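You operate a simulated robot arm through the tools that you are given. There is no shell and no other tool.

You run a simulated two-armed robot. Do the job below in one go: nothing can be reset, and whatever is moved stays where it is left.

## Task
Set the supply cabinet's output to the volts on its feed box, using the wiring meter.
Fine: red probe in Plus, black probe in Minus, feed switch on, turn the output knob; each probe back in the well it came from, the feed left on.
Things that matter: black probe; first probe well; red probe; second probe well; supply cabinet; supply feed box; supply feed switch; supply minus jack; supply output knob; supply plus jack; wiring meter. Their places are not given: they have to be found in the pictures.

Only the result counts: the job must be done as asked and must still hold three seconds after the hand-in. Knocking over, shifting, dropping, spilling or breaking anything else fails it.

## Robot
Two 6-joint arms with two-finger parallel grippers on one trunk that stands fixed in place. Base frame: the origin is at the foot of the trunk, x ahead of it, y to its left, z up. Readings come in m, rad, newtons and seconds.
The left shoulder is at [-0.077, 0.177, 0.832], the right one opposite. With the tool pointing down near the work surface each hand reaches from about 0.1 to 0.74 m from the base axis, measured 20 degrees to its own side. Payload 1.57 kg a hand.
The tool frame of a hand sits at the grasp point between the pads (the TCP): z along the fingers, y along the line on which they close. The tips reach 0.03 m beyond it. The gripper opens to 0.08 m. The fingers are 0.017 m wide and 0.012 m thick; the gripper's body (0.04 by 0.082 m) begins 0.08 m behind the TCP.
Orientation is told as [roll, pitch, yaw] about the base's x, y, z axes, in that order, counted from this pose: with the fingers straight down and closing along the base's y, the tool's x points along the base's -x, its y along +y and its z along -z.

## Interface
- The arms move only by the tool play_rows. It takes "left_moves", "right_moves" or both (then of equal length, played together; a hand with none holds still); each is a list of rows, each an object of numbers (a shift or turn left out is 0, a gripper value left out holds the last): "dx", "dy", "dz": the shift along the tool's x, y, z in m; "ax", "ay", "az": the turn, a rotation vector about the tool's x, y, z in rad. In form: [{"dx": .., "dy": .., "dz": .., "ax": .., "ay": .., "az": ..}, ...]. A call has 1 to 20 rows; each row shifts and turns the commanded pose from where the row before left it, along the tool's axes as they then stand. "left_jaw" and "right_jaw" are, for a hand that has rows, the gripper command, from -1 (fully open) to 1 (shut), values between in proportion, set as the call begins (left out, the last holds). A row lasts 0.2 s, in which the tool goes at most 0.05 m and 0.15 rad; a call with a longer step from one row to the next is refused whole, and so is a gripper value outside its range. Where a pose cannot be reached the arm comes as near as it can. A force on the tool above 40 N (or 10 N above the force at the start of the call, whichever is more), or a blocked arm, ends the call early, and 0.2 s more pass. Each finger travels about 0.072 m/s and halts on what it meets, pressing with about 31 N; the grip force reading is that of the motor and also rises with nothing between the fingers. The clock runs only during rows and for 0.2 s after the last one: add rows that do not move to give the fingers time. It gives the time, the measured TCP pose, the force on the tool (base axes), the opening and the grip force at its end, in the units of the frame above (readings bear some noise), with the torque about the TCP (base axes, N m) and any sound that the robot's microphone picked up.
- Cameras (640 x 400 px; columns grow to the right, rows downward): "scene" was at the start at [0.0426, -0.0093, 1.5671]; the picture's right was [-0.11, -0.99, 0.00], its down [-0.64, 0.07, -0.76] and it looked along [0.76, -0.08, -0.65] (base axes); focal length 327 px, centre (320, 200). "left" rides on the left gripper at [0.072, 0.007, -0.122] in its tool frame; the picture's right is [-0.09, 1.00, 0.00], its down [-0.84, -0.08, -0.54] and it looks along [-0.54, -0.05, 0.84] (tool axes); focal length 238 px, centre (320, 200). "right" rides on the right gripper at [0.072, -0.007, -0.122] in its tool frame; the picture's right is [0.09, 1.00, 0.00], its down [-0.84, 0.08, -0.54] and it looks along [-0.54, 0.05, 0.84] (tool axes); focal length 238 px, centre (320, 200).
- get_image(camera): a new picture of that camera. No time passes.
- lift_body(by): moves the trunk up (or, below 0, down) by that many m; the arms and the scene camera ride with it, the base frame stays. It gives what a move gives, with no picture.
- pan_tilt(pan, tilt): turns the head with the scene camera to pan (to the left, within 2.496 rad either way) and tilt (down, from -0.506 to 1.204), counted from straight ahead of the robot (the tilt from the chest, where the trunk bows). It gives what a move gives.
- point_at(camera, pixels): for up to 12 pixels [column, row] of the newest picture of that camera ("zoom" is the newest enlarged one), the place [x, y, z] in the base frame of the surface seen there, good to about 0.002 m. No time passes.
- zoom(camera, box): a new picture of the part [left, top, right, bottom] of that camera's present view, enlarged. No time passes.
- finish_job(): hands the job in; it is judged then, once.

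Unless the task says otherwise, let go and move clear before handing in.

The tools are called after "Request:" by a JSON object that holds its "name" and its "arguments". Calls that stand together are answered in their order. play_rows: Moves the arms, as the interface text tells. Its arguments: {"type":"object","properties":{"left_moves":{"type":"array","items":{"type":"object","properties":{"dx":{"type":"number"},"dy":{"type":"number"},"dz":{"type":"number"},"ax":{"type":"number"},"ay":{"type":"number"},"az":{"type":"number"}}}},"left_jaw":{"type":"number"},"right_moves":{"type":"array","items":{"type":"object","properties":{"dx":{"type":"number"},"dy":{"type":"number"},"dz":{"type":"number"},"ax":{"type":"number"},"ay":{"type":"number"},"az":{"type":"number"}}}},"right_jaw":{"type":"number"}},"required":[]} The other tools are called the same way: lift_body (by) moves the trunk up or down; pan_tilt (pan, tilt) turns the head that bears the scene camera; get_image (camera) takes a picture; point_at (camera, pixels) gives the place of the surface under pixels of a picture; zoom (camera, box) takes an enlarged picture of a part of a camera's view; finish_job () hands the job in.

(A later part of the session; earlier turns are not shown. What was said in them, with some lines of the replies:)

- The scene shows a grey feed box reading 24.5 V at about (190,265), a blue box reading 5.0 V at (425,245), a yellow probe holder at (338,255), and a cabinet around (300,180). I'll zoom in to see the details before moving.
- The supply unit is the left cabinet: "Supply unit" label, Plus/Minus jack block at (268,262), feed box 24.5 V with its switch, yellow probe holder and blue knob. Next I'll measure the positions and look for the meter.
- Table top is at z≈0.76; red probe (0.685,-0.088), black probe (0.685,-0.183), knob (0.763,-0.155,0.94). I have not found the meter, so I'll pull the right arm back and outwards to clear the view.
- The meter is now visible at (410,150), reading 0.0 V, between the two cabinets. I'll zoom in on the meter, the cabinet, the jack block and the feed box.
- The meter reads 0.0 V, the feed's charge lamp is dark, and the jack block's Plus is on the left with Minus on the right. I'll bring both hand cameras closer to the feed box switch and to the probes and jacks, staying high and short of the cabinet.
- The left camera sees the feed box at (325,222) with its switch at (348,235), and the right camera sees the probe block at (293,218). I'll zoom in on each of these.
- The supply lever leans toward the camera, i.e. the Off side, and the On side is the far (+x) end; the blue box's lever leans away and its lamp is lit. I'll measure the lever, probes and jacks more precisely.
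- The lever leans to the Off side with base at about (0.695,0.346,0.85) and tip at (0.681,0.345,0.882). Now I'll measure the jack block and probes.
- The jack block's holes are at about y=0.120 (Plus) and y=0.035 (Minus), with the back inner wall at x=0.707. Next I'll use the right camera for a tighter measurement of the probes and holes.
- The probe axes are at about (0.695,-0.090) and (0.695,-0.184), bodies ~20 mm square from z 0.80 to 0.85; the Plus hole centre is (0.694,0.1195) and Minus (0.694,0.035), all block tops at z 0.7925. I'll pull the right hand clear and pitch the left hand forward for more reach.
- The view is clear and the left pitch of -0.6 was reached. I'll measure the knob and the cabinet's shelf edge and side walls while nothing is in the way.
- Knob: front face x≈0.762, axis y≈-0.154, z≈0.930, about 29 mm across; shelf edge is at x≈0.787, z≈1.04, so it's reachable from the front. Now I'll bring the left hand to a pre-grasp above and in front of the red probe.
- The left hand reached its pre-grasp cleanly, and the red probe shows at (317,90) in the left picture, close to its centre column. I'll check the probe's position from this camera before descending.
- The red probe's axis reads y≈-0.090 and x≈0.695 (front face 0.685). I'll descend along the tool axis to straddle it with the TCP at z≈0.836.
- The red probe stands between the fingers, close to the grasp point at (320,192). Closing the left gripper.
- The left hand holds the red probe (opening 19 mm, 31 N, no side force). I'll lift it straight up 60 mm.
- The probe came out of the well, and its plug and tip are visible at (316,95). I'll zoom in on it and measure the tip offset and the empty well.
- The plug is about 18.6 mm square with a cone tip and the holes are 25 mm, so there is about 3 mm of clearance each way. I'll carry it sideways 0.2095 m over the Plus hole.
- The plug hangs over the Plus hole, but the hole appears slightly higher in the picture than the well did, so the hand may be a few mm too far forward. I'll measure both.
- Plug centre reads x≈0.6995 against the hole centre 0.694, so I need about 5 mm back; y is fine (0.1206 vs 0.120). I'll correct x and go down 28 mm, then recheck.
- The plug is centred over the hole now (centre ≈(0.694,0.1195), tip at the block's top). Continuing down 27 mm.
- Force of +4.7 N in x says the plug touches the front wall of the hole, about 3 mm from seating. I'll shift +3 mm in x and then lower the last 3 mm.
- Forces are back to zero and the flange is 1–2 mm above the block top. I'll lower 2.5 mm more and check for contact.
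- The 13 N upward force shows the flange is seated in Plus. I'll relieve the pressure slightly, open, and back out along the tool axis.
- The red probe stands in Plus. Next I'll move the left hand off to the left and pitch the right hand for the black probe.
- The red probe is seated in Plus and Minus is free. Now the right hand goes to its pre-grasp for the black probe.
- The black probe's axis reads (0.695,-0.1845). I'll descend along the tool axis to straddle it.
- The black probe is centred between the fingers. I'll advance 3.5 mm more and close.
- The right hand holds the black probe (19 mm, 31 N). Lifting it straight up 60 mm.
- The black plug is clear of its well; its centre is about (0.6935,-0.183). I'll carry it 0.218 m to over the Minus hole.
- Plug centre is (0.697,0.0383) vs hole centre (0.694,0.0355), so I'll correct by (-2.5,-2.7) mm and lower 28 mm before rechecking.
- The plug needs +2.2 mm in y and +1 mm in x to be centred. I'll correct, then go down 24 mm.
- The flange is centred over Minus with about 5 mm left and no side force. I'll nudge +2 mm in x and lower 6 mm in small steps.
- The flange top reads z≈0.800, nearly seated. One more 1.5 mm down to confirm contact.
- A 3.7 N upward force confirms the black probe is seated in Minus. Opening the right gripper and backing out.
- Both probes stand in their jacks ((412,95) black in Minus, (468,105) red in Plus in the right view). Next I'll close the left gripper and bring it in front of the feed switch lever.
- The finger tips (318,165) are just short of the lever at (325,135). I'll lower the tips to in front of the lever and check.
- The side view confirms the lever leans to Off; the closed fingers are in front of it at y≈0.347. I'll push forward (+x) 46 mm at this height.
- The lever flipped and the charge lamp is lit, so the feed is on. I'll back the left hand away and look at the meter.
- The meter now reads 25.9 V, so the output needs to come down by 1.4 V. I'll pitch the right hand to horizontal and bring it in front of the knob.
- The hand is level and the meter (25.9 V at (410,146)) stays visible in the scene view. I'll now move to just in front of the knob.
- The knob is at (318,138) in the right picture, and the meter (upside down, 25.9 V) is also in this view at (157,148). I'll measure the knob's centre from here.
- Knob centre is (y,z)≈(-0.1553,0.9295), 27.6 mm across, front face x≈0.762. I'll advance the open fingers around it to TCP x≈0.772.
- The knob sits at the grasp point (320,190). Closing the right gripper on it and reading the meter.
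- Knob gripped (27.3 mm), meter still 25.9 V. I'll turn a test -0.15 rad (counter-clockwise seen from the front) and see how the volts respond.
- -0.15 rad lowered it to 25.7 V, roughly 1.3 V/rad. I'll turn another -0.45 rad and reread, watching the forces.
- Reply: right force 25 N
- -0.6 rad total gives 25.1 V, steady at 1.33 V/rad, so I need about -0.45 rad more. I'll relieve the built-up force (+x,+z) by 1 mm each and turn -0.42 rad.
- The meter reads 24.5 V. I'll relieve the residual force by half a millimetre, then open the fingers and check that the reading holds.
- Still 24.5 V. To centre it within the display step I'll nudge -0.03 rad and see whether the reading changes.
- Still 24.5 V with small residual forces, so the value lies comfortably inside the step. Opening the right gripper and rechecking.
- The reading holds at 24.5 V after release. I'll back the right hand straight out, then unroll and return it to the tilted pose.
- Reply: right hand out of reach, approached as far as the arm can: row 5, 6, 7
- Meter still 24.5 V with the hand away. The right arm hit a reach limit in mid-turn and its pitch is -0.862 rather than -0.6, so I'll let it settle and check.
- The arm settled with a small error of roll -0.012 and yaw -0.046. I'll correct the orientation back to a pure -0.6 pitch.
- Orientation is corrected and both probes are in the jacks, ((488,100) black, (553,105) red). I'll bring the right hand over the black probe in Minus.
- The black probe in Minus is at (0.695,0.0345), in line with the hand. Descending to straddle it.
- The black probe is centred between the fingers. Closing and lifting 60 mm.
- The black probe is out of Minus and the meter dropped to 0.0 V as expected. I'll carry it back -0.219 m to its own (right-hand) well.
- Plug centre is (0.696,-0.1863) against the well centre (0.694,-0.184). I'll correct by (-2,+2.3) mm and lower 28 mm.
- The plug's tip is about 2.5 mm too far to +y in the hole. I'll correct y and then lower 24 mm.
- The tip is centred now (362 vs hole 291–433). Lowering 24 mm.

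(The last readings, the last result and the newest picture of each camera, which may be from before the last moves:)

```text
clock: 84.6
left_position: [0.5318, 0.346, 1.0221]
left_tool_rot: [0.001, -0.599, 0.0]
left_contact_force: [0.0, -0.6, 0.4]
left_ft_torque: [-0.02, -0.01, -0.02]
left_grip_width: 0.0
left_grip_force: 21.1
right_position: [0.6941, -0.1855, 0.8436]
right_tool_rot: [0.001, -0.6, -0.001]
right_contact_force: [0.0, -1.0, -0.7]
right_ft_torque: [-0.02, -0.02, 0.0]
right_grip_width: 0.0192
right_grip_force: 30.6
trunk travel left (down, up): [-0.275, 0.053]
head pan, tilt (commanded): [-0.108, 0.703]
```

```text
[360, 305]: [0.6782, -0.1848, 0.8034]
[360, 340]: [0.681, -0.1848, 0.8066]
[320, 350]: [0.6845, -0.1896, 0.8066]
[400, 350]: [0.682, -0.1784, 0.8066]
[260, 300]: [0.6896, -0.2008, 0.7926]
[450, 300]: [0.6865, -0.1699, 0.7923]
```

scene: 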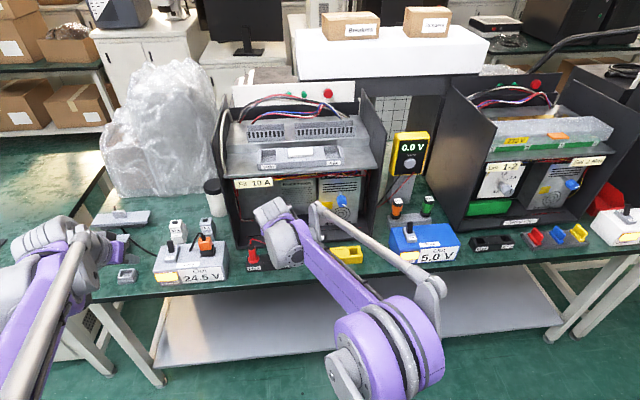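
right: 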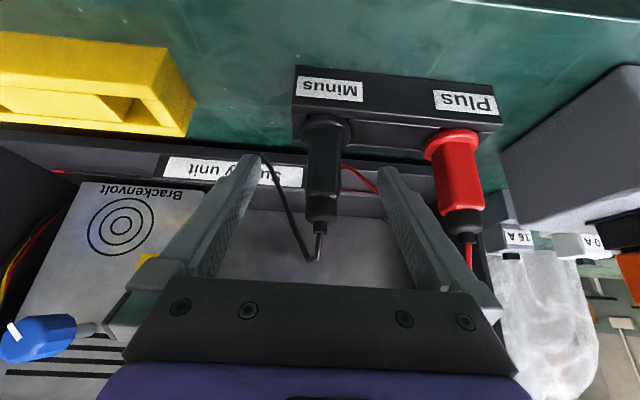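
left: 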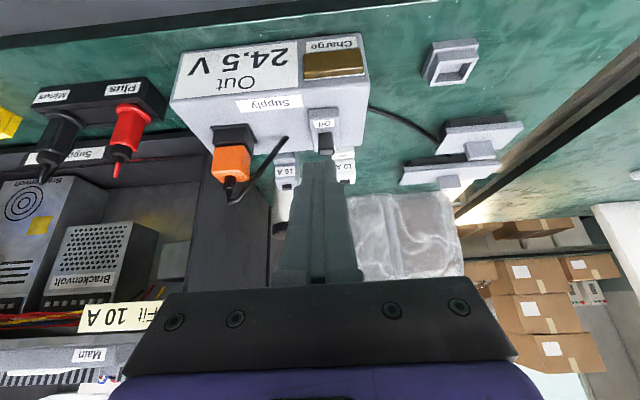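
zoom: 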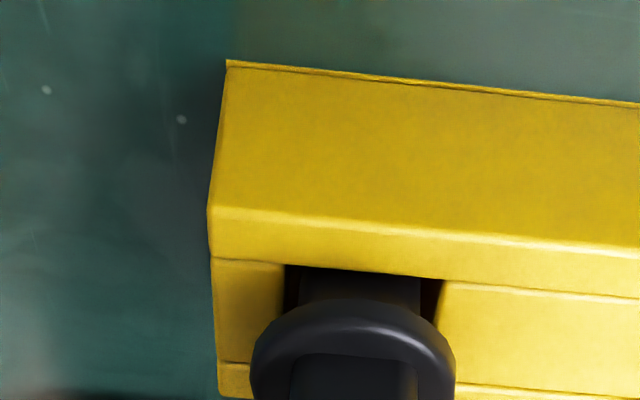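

No side force, flange about 6.5 mm above seat. Lowering the rest.

Request:
{"name": "play_rows", "arguments": {"right_moves": [{"dx": 0.00113, "dz": 0.00165}, {"dx": 0.00113, "dz": 0.00165}, {"dx": 0.00113, "dz": 0.00165}, {"dx": 0.0006, "dz": 0.0008}, {}, {}]}}

Request:
{"name": "zoom", "arguments": {"camera": "right", "box": [265, 40, 365, 140]}}

Request:
{"name": "point_at", "arguments": {"camera": "zoom", "pixels": [[360, 305], [360, 340], [320, 350], [400, 350], [260, 300], [450, 300]]}}

```text
clock: 86.0
left_position: [0.5337, 0.346, 1.0214]
left_tool_rot: [0.001, -0.601, 0.001]
left_contact_force: [-0.7, -0.1, 0.2]
left_ft_torque: [-0.04, 0.03, 0.0]
left_grip_width: 0.0
left_grip_force: 21.2
right_position: [0.695, -0.1849, 0.8381]
right_tool_rot: [0.0, -0.6, -0.002]
right_contact_force: [-0.2, 0.3, -0.6]
right_ft_torque: [0.04, -0.01, -0.03]
right_grip_width: 0.019
right_grip_force: 30.9
trunk travel left (down, up): [-0.275, 0.053]
head pan, tilt (commanded): [-0.108, 0.703]
```

```text
4.00 times, centred on (315, 90) of right
```

zoom: 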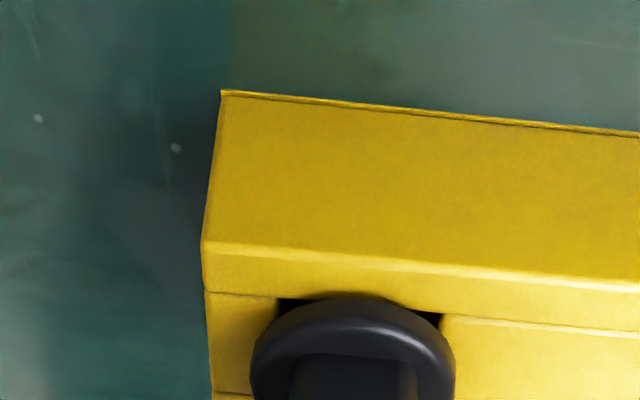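

```text
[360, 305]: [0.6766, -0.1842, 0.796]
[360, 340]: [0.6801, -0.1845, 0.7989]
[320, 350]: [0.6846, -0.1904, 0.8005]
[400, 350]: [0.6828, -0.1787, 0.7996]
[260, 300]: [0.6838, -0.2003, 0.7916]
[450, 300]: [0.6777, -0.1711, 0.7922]
```

Flange top reads z≈0.800, as at the start. I'll press 1.5 mm to confirm seating.

Request:
{"name": "play_rows", "arguments": {"right_moves": [{"dx": 0.0008, "dz": 0.0012}, {}, {}]}}

```text
clock: 86.8
left_position: [0.5316, 0.3466, 1.0218]
left_tool_rot: [-0.002, -0.601, -0.001]
left_contact_force: [0.1, 0.1, 0.6]
left_ft_torque: [0.0, 0.03, -0.01]
left_grip_width: 0.0
left_grip_force: 20.7
right_position: [0.6949, -0.1845, 0.8353]
right_tool_rot: [0.0, -0.603, -0.001]
right_contact_force: [2.6, -0.8, 10.8]
right_ft_torque: [-0.11, -0.09, 0.02]
right_grip_width: 0.0192
right_grip_force: 31.0
trunk travel left (down, up): [-0.275, 0.053]
head pan, tilt (commanded): [-0.108, 0.703]
```

The 10.8 N upward force confirms seating. Opening and backing the right hand out, then clearing it to the side.

Request:
{"name": "play_rows", "arguments": {"right_moves": [{"dx": -0.0005, "dz": -0.0007}, {}, {}, {}, {}, {}], "right_jaw": -1}}

Request:
{"name": "play_rows", "arguments": {"right_moves": [{"dz": -0.02}, {"dz": -0.03}, {"dz": -0.03}, {"dz": -0.03}, {"dz": -0.03}, {"dz": -0.03}, {"dz": -0.04}, {"dx": 0.02, "dy": -0.03, "dz": -0.03}, {"dx": 0.02, "dy": -0.03, "dz": -0.03}, {"dx": 0.02, "dy": -0.03, "dz": -0.03}, {"dx": 0.03, "dy": -0.03, "dz": -0.02}, {"dx": 0.03, "dy": -0.03, "dz": -0.02}, {}]}}

Request:
{"name": "get_image", "arguments": {"camera": "scene"}}

Request:
{"name": "zoom", "arguments": {"camera": "scene", "box": [230, 220, 370, 280]}}

```text
clock: 88.2
left_position: [0.5326, 0.3463, 1.0211]
left_tool_rot: [0.0, -0.6, -0.001]
left_contact_force: [-0.1, 0.8, -0.5]
left_ft_torque: [0.03, 0.0, 0.01]
left_grip_width: 0.0
left_grip_force: 21.4
right_position: [0.6953, -0.1851, 0.8359]
right_tool_rot: [-0.001, -0.602, -0.002]
right_contact_force: [-0.1, 0.1, 0.0]
right_ft_torque: [-0.06, -0.04, -0.03]
right_grip_width: 0.0801
right_grip_force: 0.1
trunk travel left (down, up): [-0.275, 0.053]
head pan, tilt (commanded): [-0.108, 0.703]
```

```text
clock: 91.0
left_position: [0.5344, 0.3475, 1.0221]
left_tool_rot: [0.0, -0.598, 0.001]
left_contact_force: [0.7, 1.5, -0.5]
left_ft_torque: [-0.04, 0.02, 0.04]
left_grip_width: 0.0
left_grip_force: 21.2
right_position: [0.4044, -0.3375, 1.0468]
right_tool_rot: [-0.001, -0.6, -0.001]
right_contact_force: [-0.7, -0.6, -0.2]
right_ft_torque: [0.02, 0.0, -0.03]
right_grip_width: 0.08
right_grip_force: 0.0
trunk travel left (down, up): [-0.275, 0.053]
head pan, tilt (commanded): [-0.108, 0.703]
```

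```text
taken
```

scene: 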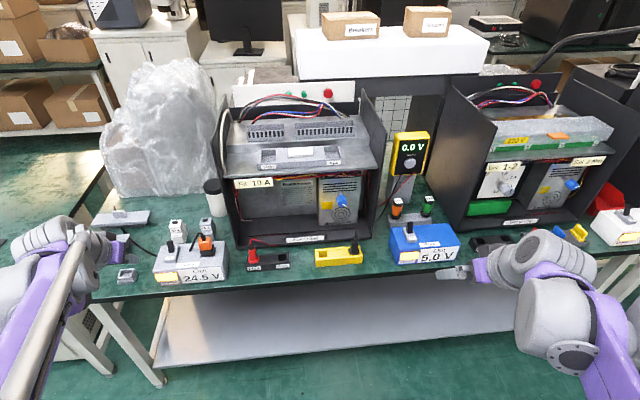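

```text
4.57 times, centred on (300, 250) of scene
```

zoom: 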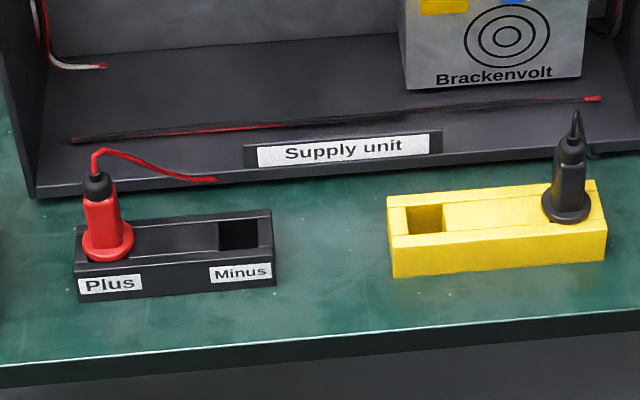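

The black probe is seated in its own well. Now the left hand, opened, goes to the red probe in Plus.

Request:
{"name": "play_rows", "arguments": {"left_moves": [{"dx": -0.0049, "dy": -0.0379, "dz": 0.0138}, {"dx": -0.0049, "dy": -0.0379, "dz": 0.0138}, {"dx": -0.0049, "dy": -0.0379, "dz": 0.0138}, {"dx": -0.0049, "dy": -0.0379, "dz": 0.0138}, {"dx": -0.0049, "dy": -0.0379, "dz": 0.0138}, {"dx": -0.0049, "dy": -0.0379, "dz": 0.0138}, {}, {}], "left_jaw": -1}}

Request:
{"name": "get_image", "arguments": {"camera": "left"}}

Request:
{"name": "zoom", "arguments": {"camera": "left", "box": [270, 40, 370, 140]}}

Request:
{"name": "point_at", "arguments": {"camera": "zoom", "pixels": [[320, 200], [300, 220], [340, 220], [320, 250], [320, 280], [290, 180], [350, 180]]}}

```text
clock: 92.8
left_position: [0.6067, 0.1161, 0.9697]
left_tool_rot: [-0.001, -0.602, 0.0]
left_contact_force: [-0.8, 0.1, -1.2]
left_ft_torque: [-0.01, -0.01, -0.02]
left_grip_width: 0.0803
left_grip_force: 0.1
right_position: [0.4041, -0.3368, 1.0475]
right_tool_rot: [0.001, -0.601, -0.001]
right_contact_force: [-0.1, 0.4, -0.2]
right_ft_torque: [-0.01, 0.01, -0.01]
right_grip_width: 0.0803
right_grip_force: 0.1
trunk travel left (down, up): [-0.275, 0.053]
head pan, tilt (commanded): [-0.108, 0.703]
```

```text
taken
```

left: 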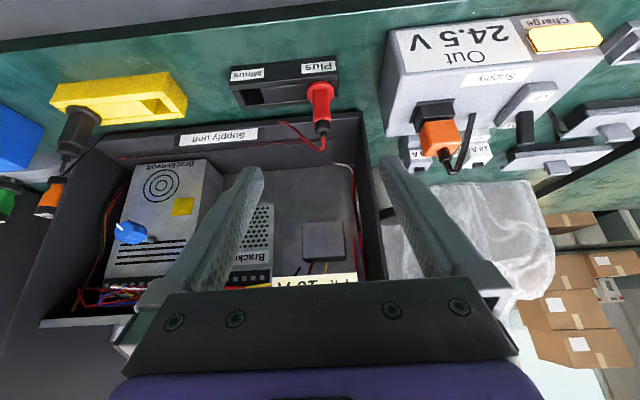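

```text
4.00 times, centred on (320, 90) of left
```

zoom: 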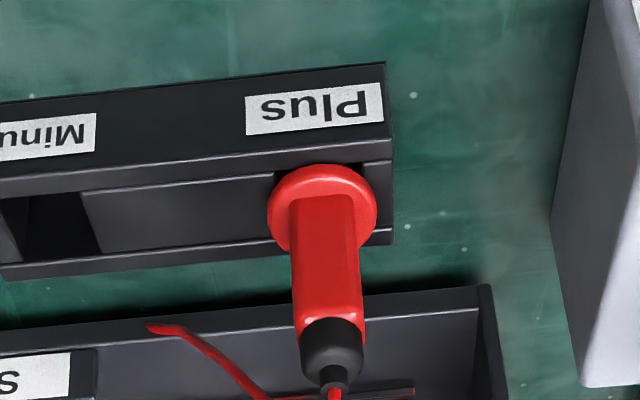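

```text
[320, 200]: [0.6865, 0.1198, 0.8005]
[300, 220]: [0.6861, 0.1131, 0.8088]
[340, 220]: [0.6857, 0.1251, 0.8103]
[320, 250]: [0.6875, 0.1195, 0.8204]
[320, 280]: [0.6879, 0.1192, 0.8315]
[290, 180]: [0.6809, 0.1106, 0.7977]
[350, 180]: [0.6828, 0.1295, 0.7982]
```

The red probe is at y≈0.120 while the hand measures 0.116; I'll shift +3.5 mm while descending to it.

Request:
{"name": "play_rows", "arguments": {"left_moves": [{"dx": 0.001, "dy": 0.0018, "dz": 0.035}, {"dx": 0.001, "dy": 0.0017, "dz": 0.035}, {"dz": 0.03}, {"dz": 0.025}, {"dz": 0.018}, {"dz": 0.011}, {"dz": 0.005}, {}, {}]}}

Request:
{"name": "get_image", "arguments": {"camera": "left"}}

```text
clock: 94.8
left_position: [0.6927, 0.1248, 0.8357]
left_tool_rot: [-0.001, -0.6, 0.0]
left_contact_force: [-0.6, 0.4, -0.3]
left_ft_torque: [0.03, 0.02, 0.0]
left_grip_width: 0.08
left_grip_force: 0.0
right_position: [0.4043, -0.3381, 1.0464]
right_tool_rot: [-0.002, -0.6, -0.001]
right_contact_force: [0.0, -0.7, 0.0]
right_ft_torque: [-0.05, 0.03, 0.01]
right_grip_width: 0.08
right_grip_force: 0.0
trunk travel left (down, up): [-0.275, 0.053]
head pan, tilt (commanded): [-0.108, 0.703]
```

```text
taken
```

left: 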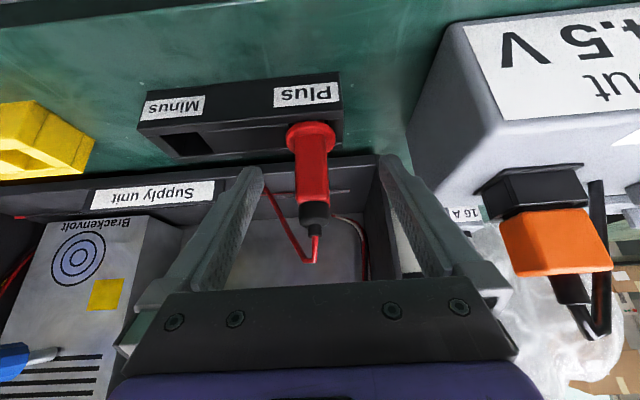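

The hand ended at y=0.1248, about 4.5 mm off (probe at column 312 rather than 320). I'll shift back before closing.

Request:
{"name": "play_rows", "arguments": {"left_moves": [{"dy": -0.0045}, {}, {}]}}

Request:
{"name": "get_image", "arguments": {"camera": "left"}}

```text
clock: 95.6
left_position: [0.6925, 0.1192, 0.8364]
left_tool_rot: [0.0, -0.601, 0.001]
left_contact_force: [1.3, -0.8, -1.0]
left_ft_torque: [0.01, 0.0, 0.0]
left_grip_width: 0.0802
left_grip_force: 0.1
right_position: [0.4042, -0.339, 1.046]
right_tool_rot: [-0.001, -0.601, -0.002]
right_contact_force: [0.1, 0.0, -0.1]
right_ft_torque: [0.01, -0.01, 0.01]
right_grip_width: 0.08
right_grip_force: 0.1
trunk travel left (down, up): [-0.275, 0.053]
head pan, tilt (commanded): [-0.108, 0.703]
```

```text
taken
```

left: 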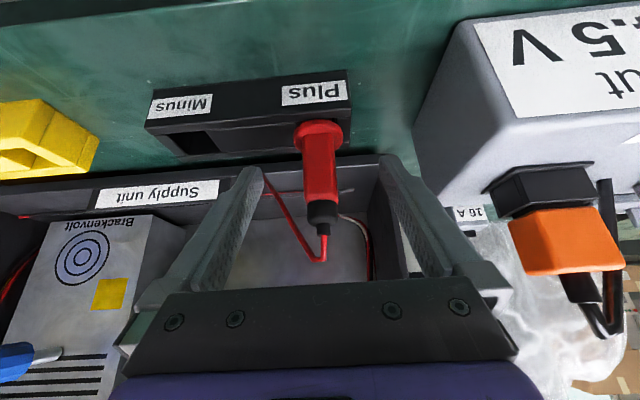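

The red probe is now centred (column 320). Closing and lifting 60 mm.

Request:
{"name": "play_rows", "arguments": {"left_moves": [{}, {}, {}, {}, {}], "left_jaw": 1}}

Request:
{"name": "play_rows", "arguments": {"left_moves": [{"dx": -0.00565, "dz": -0.00825}, {"dx": -0.00565, "dz": -0.00825}, {"dx": -0.00565, "dz": -0.00825}, {"dx": -0.00565, "dz": -0.00825}, {"dx": -0.00565, "dz": -0.00825}, {"dx": -0.00565, "dz": -0.00825}, {}, {}]}}

Request:
{"name": "get_image", "arguments": {"camera": "left"}}

```text
clock: 96.8
left_position: [0.6927, 0.12, 0.8358]
left_tool_rot: [-0.001, -0.601, 0.002]
left_contact_force: [0.0, 0.3, 0.6]
left_ft_torque: [0.0, -0.02, 0.02]
left_grip_width: 0.019
left_grip_force: 31.2
right_position: [0.4032, -0.3365, 1.0473]
right_tool_rot: [0.0, -0.601, -0.002]
right_contact_force: [-0.5, -0.1, -1.6]
right_ft_torque: [-0.02, -0.07, -0.01]
right_grip_width: 0.0798
right_grip_force: 0.1
trunk travel left (down, up): [-0.275, 0.053]
head pan, tilt (commanded): [-0.108, 0.703]
```

```text
clock: 98.6
left_position: [0.6934, 0.1198, 0.8973]
left_tool_rot: [0.0, -0.6, 0.0]
left_contact_force: [-0.1, 0.7, -0.5]
left_ft_torque: [-0.01, 0.0, 0.0]
left_grip_width: 0.019
left_grip_force: 31.5
right_position: [0.4046, -0.3358, 1.047]
right_tool_rot: [0.002, -0.601, -0.002]
right_contact_force: [0.0, -0.7, -0.3]
right_ft_torque: [0.0, 0.01, 0.0]
right_grip_width: 0.0798
right_grip_force: 0.0
trunk travel left (down, up): [-0.275, 0.053]
head pan, tilt (commanded): [-0.108, 0.703]
```

```text
taken
```

left: 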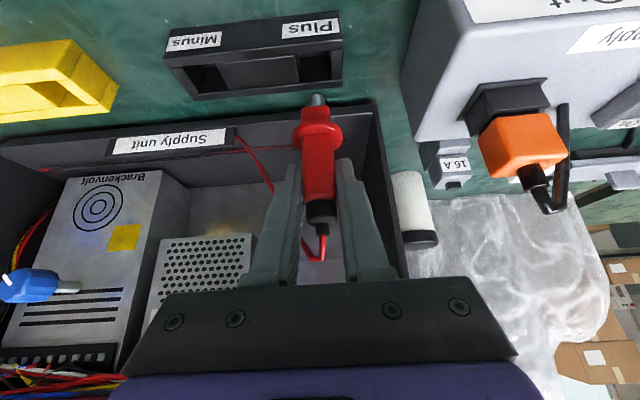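

The red probe is lifted. Carrying it -0.210 m back to its own (left) well.

Request:
{"name": "play_rows", "arguments": {"left_moves": [{"dy": -0.035}, {"dy": -0.035}, {"dy": -0.035}, {"dy": -0.035}, {"dy": -0.035}, {"dy": -0.0353}, {}, {}]}}

Request:
{"name": "zoom", "arguments": {"camera": "left", "box": [265, 30, 365, 130]}}

Request:
{"name": "point_at", "arguments": {"camera": "zoom", "pixels": [[280, 340], [375, 340], [325, 300], [325, 330], [235, 140], [255, 190], [400, 130], [390, 170], [320, 60], [320, 220]]}}

```text
clock: 100.4
left_position: [0.6923, -0.0927, 0.8962]
left_tool_rot: [0.001, -0.6, 0.0]
left_contact_force: [0.0, -0.4, 0.2]
left_ft_torque: [-0.04, -0.05, 0.03]
left_grip_width: 0.0188
left_grip_force: 31.2
right_position: [0.4045, -0.3375, 1.0465]
right_tool_rot: [0.0, -0.601, -0.002]
right_contact_force: [-0.3, 0.4, 0.1]
right_ft_torque: [-0.01, -0.02, 0.0]
right_grip_width: 0.0798
right_grip_force: 0.1
trunk travel left (down, up): [-0.275, 0.053]
head pan, tilt (commanded): [-0.108, 0.703]
```

```text
4.00 times, centred on (315, 80) of left
```

zoom: 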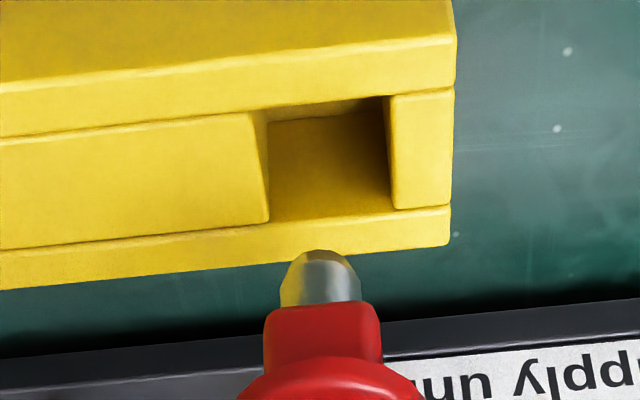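

```text
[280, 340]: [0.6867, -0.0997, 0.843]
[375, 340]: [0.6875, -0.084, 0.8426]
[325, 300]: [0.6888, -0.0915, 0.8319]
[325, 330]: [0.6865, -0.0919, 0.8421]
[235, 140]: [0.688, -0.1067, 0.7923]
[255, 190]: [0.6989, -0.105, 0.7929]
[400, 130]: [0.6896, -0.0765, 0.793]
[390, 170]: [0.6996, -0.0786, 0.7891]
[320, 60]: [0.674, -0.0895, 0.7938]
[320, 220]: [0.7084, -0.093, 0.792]
```

Plug centre is (0.696,-0.0926) against well centre (0.694,-0.0907). I'll correct (-2,+1.8) mm and lower 24 mm.

Request:
{"name": "play_rows", "arguments": {"left_moves": [{"dx": 0.0017, "dy": 0.0018, "dz": -0.0011}, {"dx": 0.0034, "dz": 0.005}, {"dx": 0.0034, "dz": 0.005}, {"dx": 0.0034, "dz": 0.005}, {"dx": 0.0034, "dz": 0.005}, {}, {}]}}

Request:
{"name": "zoom", "arguments": {"camera": "left", "box": [265, 30, 365, 130]}}

Request:
{"name": "point_at", "arguments": {"camera": "zoom", "pixels": [[280, 340], [375, 340], [325, 330], [325, 360], [240, 250], [400, 240], [325, 280]]}}

```text
clock: 102.0
left_position: [0.6901, -0.09, 0.8707]
left_tool_rot: [-0.002, -0.601, -0.001]
left_contact_force: [0.7, 0.6, -0.9]
left_ft_torque: [0.02, -0.04, -0.02]
left_grip_width: 0.019
left_grip_force: 31.1
right_position: [0.4039, -0.3368, 1.048]
right_tool_rot: [0.0, -0.599, -0.002]
right_contact_force: [-0.5, -1.6, -0.1]
right_ft_torque: [0.0, 0.01, -0.01]
right_grip_width: 0.08
right_grip_force: 0.1
trunk travel left (down, up): [-0.275, 0.053]
head pan, tilt (commanded): [-0.108, 0.703]
```

```text
4.00 times, centred on (315, 80) of left
```

zoom: 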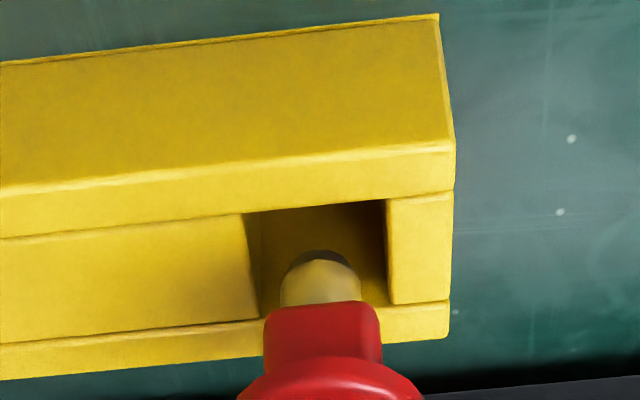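

```text
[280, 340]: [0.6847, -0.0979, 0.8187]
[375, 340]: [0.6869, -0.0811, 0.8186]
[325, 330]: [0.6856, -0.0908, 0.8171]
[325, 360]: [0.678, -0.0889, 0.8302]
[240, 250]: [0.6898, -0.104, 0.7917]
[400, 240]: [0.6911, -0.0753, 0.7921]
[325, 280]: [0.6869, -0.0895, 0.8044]
```

The tip is centred in the hole (320 vs 250–386). Lowering 24 mm.

Request:
{"name": "play_rows", "arguments": {"left_moves": [{"dx": 0.0024, "dz": 0.0033}, {"dx": 0.0024, "dz": 0.0033}, {"dx": 0.0024, "dz": 0.0033}, {"dx": 0.0024, "dz": 0.0033}, {"dx": 0.0023, "dz": 0.0033}, {"dx": 0.0023, "dz": 0.0033}, {}, {}]}}

Request:
{"name": "zoom", "arguments": {"camera": "left", "box": [265, 40, 365, 140]}}

Request:
{"name": "point_at", "arguments": {"camera": "zoom", "pixels": [[325, 330], [325, 360], [290, 370], [365, 370], [240, 300], [400, 300]]}}

```text
clock: 103.8
left_position: [0.6893, -0.0893, 0.8478]
left_tool_rot: [0.001, -0.601, 0.001]
left_contact_force: [-0.3, -0.3, 0.9]
left_ft_torque: [-0.01, 0.0, 0.01]
left_grip_width: 0.019
left_grip_force: 31.2
right_position: [0.4049, -0.3366, 1.0462]
right_tool_rot: [0.001, -0.601, -0.001]
right_contact_force: [0.7, 0.3, 0.1]
right_ft_torque: [0.01, 0.02, 0.01]
right_grip_width: 0.0802
right_grip_force: 0.1
trunk travel left (down, up): [-0.275, 0.053]
head pan, tilt (commanded): [-0.108, 0.703]
```

```text
4.00 times, centred on (315, 90) of left
```

zoom: 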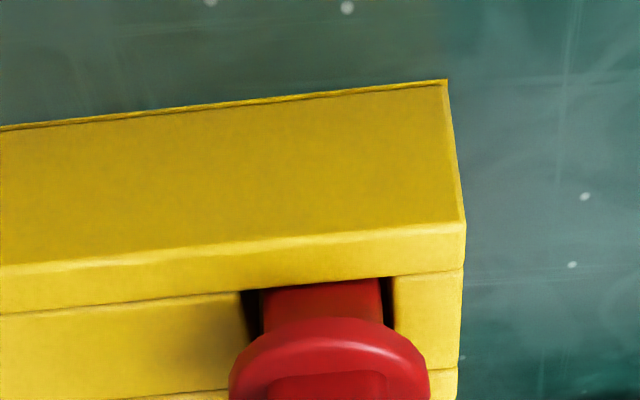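

```text
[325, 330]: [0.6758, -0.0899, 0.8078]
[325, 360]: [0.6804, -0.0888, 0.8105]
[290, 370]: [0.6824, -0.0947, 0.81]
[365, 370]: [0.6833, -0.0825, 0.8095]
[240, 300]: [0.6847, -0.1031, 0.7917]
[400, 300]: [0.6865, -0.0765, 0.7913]
```

No side force; flange about 10 mm above its seat. I'll nudge +1.5 mm in x and lower 9 mm.

Request:
{"name": "play_rows", "arguments": {"left_moves": [{"dx": -0.0012, "dz": 0.0008}, {"dx": 0.00125, "dz": 0.00185}, {"dx": 0.00125, "dz": 0.00185}, {"dx": 0.00125, "dz": 0.00185}, {"dx": 0.00125, "dz": 0.00185}, {}, {}]}}

Request:
{"name": "zoom", "arguments": {"camera": "left", "box": [265, 40, 365, 140]}}

Request:
{"name": "point_at", "arguments": {"camera": "zoom", "pixels": [[325, 330], [325, 360], [290, 370], [365, 370], [240, 300], [400, 300]]}}

```text
clock: 105.4
left_position: [0.6907, -0.0911, 0.8383]
left_tool_rot: [-0.001, -0.6, 0.001]
left_contact_force: [-0.3, 0.5, -0.4]
left_ft_torque: [0.01, 0.0, 0.01]
left_grip_width: 0.0193
left_grip_force: 31.1
right_position: [0.4034, -0.3366, 1.0475]
right_tool_rot: [-0.001, -0.602, -0.001]
right_contact_force: [0.7, 0.3, 0.5]
right_ft_torque: [0.01, 0.02, -0.03]
right_grip_width: 0.0799
right_grip_force: 0.2
trunk travel left (down, up): [-0.275, 0.053]
head pan, tilt (commanded): [-0.108, 0.703]
```

```text
4.00 times, centred on (315, 90) of left
```

zoom: 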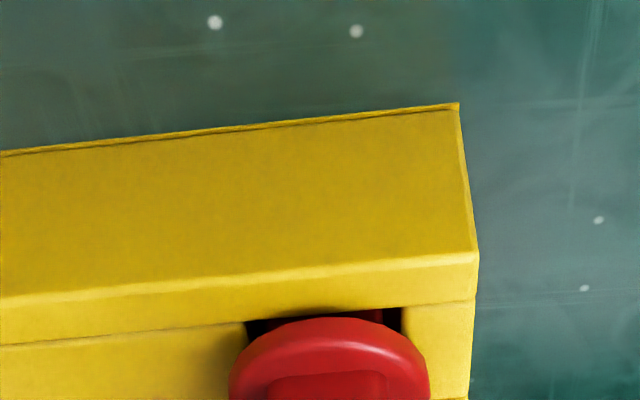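

```text
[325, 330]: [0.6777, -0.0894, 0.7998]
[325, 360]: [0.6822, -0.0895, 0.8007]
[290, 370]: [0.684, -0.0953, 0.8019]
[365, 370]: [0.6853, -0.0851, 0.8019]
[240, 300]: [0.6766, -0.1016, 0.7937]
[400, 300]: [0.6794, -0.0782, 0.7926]
```

Flange top ≈0.801, 1–2 mm left. Lowering 2.5 mm to feel the seat.

Request:
{"name": "play_rows", "arguments": {"left_moves": [{"dx": 0.0007, "dz": 0.001}, {"dx": 0.0007, "dz": 0.001}, {}, {}]}}

```text
clock: 106.4
left_position: [0.6922, -0.0907, 0.8358]
left_tool_rot: [0.0, -0.601, 0.001]
left_contact_force: [1.0, 0.1, 4.1]
left_ft_torque: [0.03, -0.11, 0.02]
left_grip_width: 0.0193
left_grip_force: 30.5
right_position: [0.4038, -0.3364, 1.0468]
right_tool_rot: [-0.002, -0.602, -0.002]
right_contact_force: [-0.3, -0.7, -0.1]
right_ft_torque: [-0.01, 0.0, 0.04]
right_grip_width: 0.0801
right_grip_force: 0.0
trunk travel left (down, up): [-0.275, 0.053]
head pan, tilt (commanded): [-0.108, 0.703]
```

The 4.1 N upward force shows the red probe seated in its well. Opening and backing the left hand out and away.

Request:
{"name": "play_rows", "arguments": {"left_moves": [{}, {}, {}, {}, {}], "left_jaw": -1}}

Request:
{"name": "play_rows", "arguments": {"left_moves": [{"dz": -0.02}, {"dz": -0.03}, {"dz": -0.03}, {"dz": -0.03}, {"dz": -0.03}, {"dz": -0.03}, {"dz": -0.04}, {"dx": 0.01, "dy": 0.04, "dz": -0.02}, {"dx": 0.01, "dy": 0.04, "dz": -0.02}, {"dx": 0.01, "dy": 0.04, "dz": -0.02}, {"dx": 0.01, "dy": 0.04, "dz": -0.02}, {"dx": 0.01, "dy": 0.04, "dz": -0.02}, {"dx": 0.01, "dy": 0.04, "dz": -0.02}, {"dy": 0.04}, {"dy": 0.04}, {"dy": 0.04}, {}]}}

Request:
{"name": "get_image", "arguments": {"camera": "scene"}}

Request:
{"name": "zoom", "arguments": {"camera": "scene", "box": [230, 160, 390, 280]}}

Request:
{"name": "zoom", "arguments": {"camera": "scene", "box": [140, 210, 240, 290]}}

```text
clock: 107.6
left_position: [0.6927, -0.0908, 0.8355]
left_tool_rot: [-0.002, -0.601, -0.001]
left_contact_force: [0.1, -0.1, -0.1]
left_ft_torque: [0.01, -0.01, -0.04]
left_grip_width: 0.0801
left_grip_force: 0.0
right_position: [0.4051, -0.3367, 1.0475]
right_tool_rot: [0.0, -0.603, -0.001]
right_contact_force: [-0.2, -0.6, -0.8]
right_ft_torque: [0.03, 0.0, -0.01]
right_grip_width: 0.0802
right_grip_force: 0.1
trunk travel left (down, up): [-0.275, 0.053]
head pan, tilt (commanded): [-0.108, 0.703]
```

```text
clock: 111.2
left_position: [0.4567, 0.2709, 1.0752]
left_tool_rot: [0.0, -0.602, -0.002]
left_contact_force: [0.6, -0.4, 0.3]
left_ft_torque: [0.01, 0.03, 0.01]
left_grip_width: 0.08
left_grip_force: 0.0
right_position: [0.405, -0.3363, 1.0471]
right_tool_rot: [0.0, -0.6, -0.002]
right_contact_force: [-0.3, -0.3, 0.4]
right_ft_torque: [-0.02, -0.01, 0.02]
right_grip_width: 0.08
right_grip_force: 0.1
trunk travel left (down, up): [-0.275, 0.053]
head pan, tilt (commanded): [-0.108, 0.703]
```

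```text
taken
```

scene: 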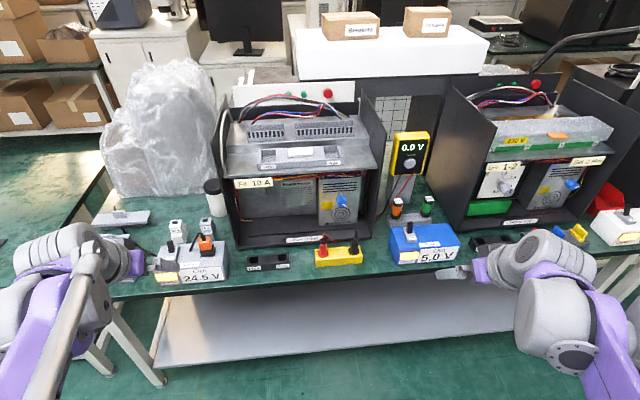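

```text
3.33 times, centred on (310, 220) of scene
```

zoom: 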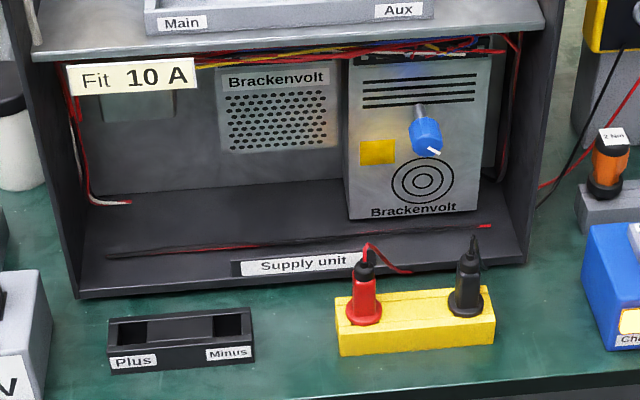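

```text
5.00 times, centred on (190, 250) of scene
```

zoom: 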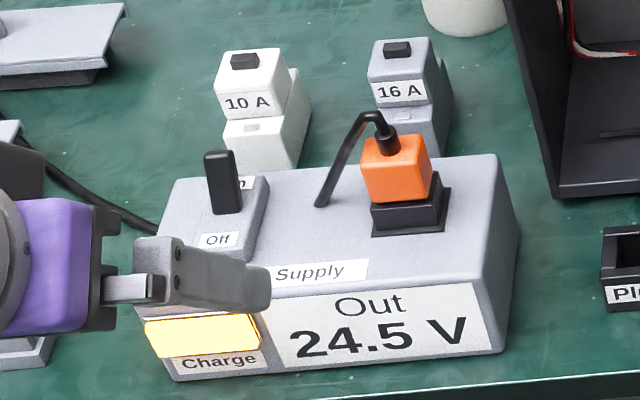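

Both probes are back in their wells, the feed lamp is lit and both hands are clear. Before handing in, I'll check that the jack block and probe block have not shifted.

Request:
{"name": "zoom", "arguments": {"camera": "scene", "box": [243, 245, 293, 277]}}

Request:
{"name": "zoom", "arguments": {"camera": "scene", "box": [290, 210, 390, 280]}}

Request:
{"name": "zoom", "arguments": {"camera": "scene", "box": [310, 160, 390, 210]}}

```text
12.50 times, centred on (268, 261) of scene
```

zoom: 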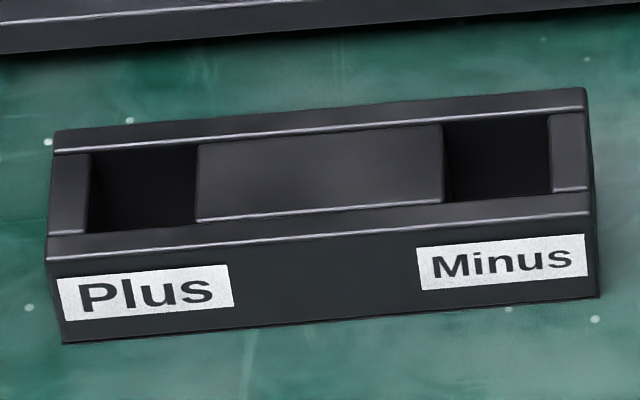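

```text
5.71 times, centred on (340, 245) of scene
```

zoom: 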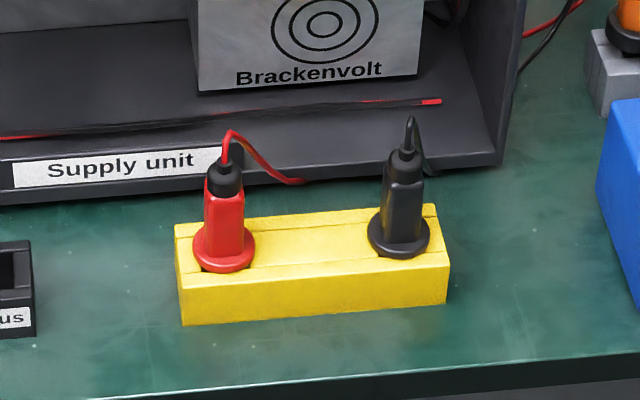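

```text
8.00 times, centred on (350, 185) of scene
```

zoom: 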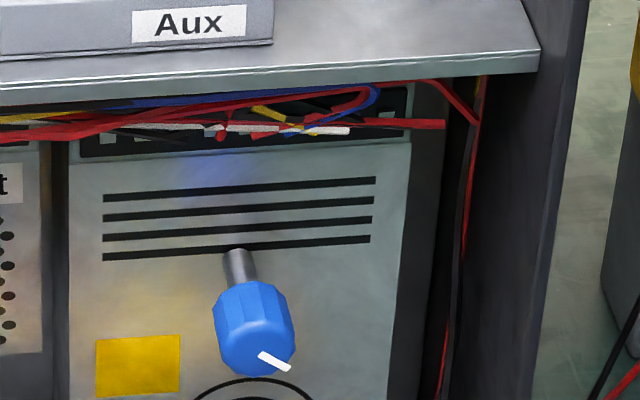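

The blocks sit exactly where they were, red and black probes are seated in their own wells, the feed lamp is on, and the knob stayed at the 24.5 V setting. Handing in.

Request:
{"name": "finish_job", "arguments": {}}

```text
The job is handed in.
```

The supply cabinet's output is set to 24.5 V, the value on its feed box. The meter first read 25.9 V with the feed on, and I turned the knob down until it showed 24.5 V. That reading held after I let go of the knob.

- **Probes:** red and black are each back in the well they came from, seated as at the start.
- **Feed:** the supply feed switch is on and its charge lamp is lit.
- **Surroundings:** both hands are clear. In a last look, the jack block and probe block sat where they had been, and I saw nothing else shifted.

I handed the job in, but no verdict came back with it.
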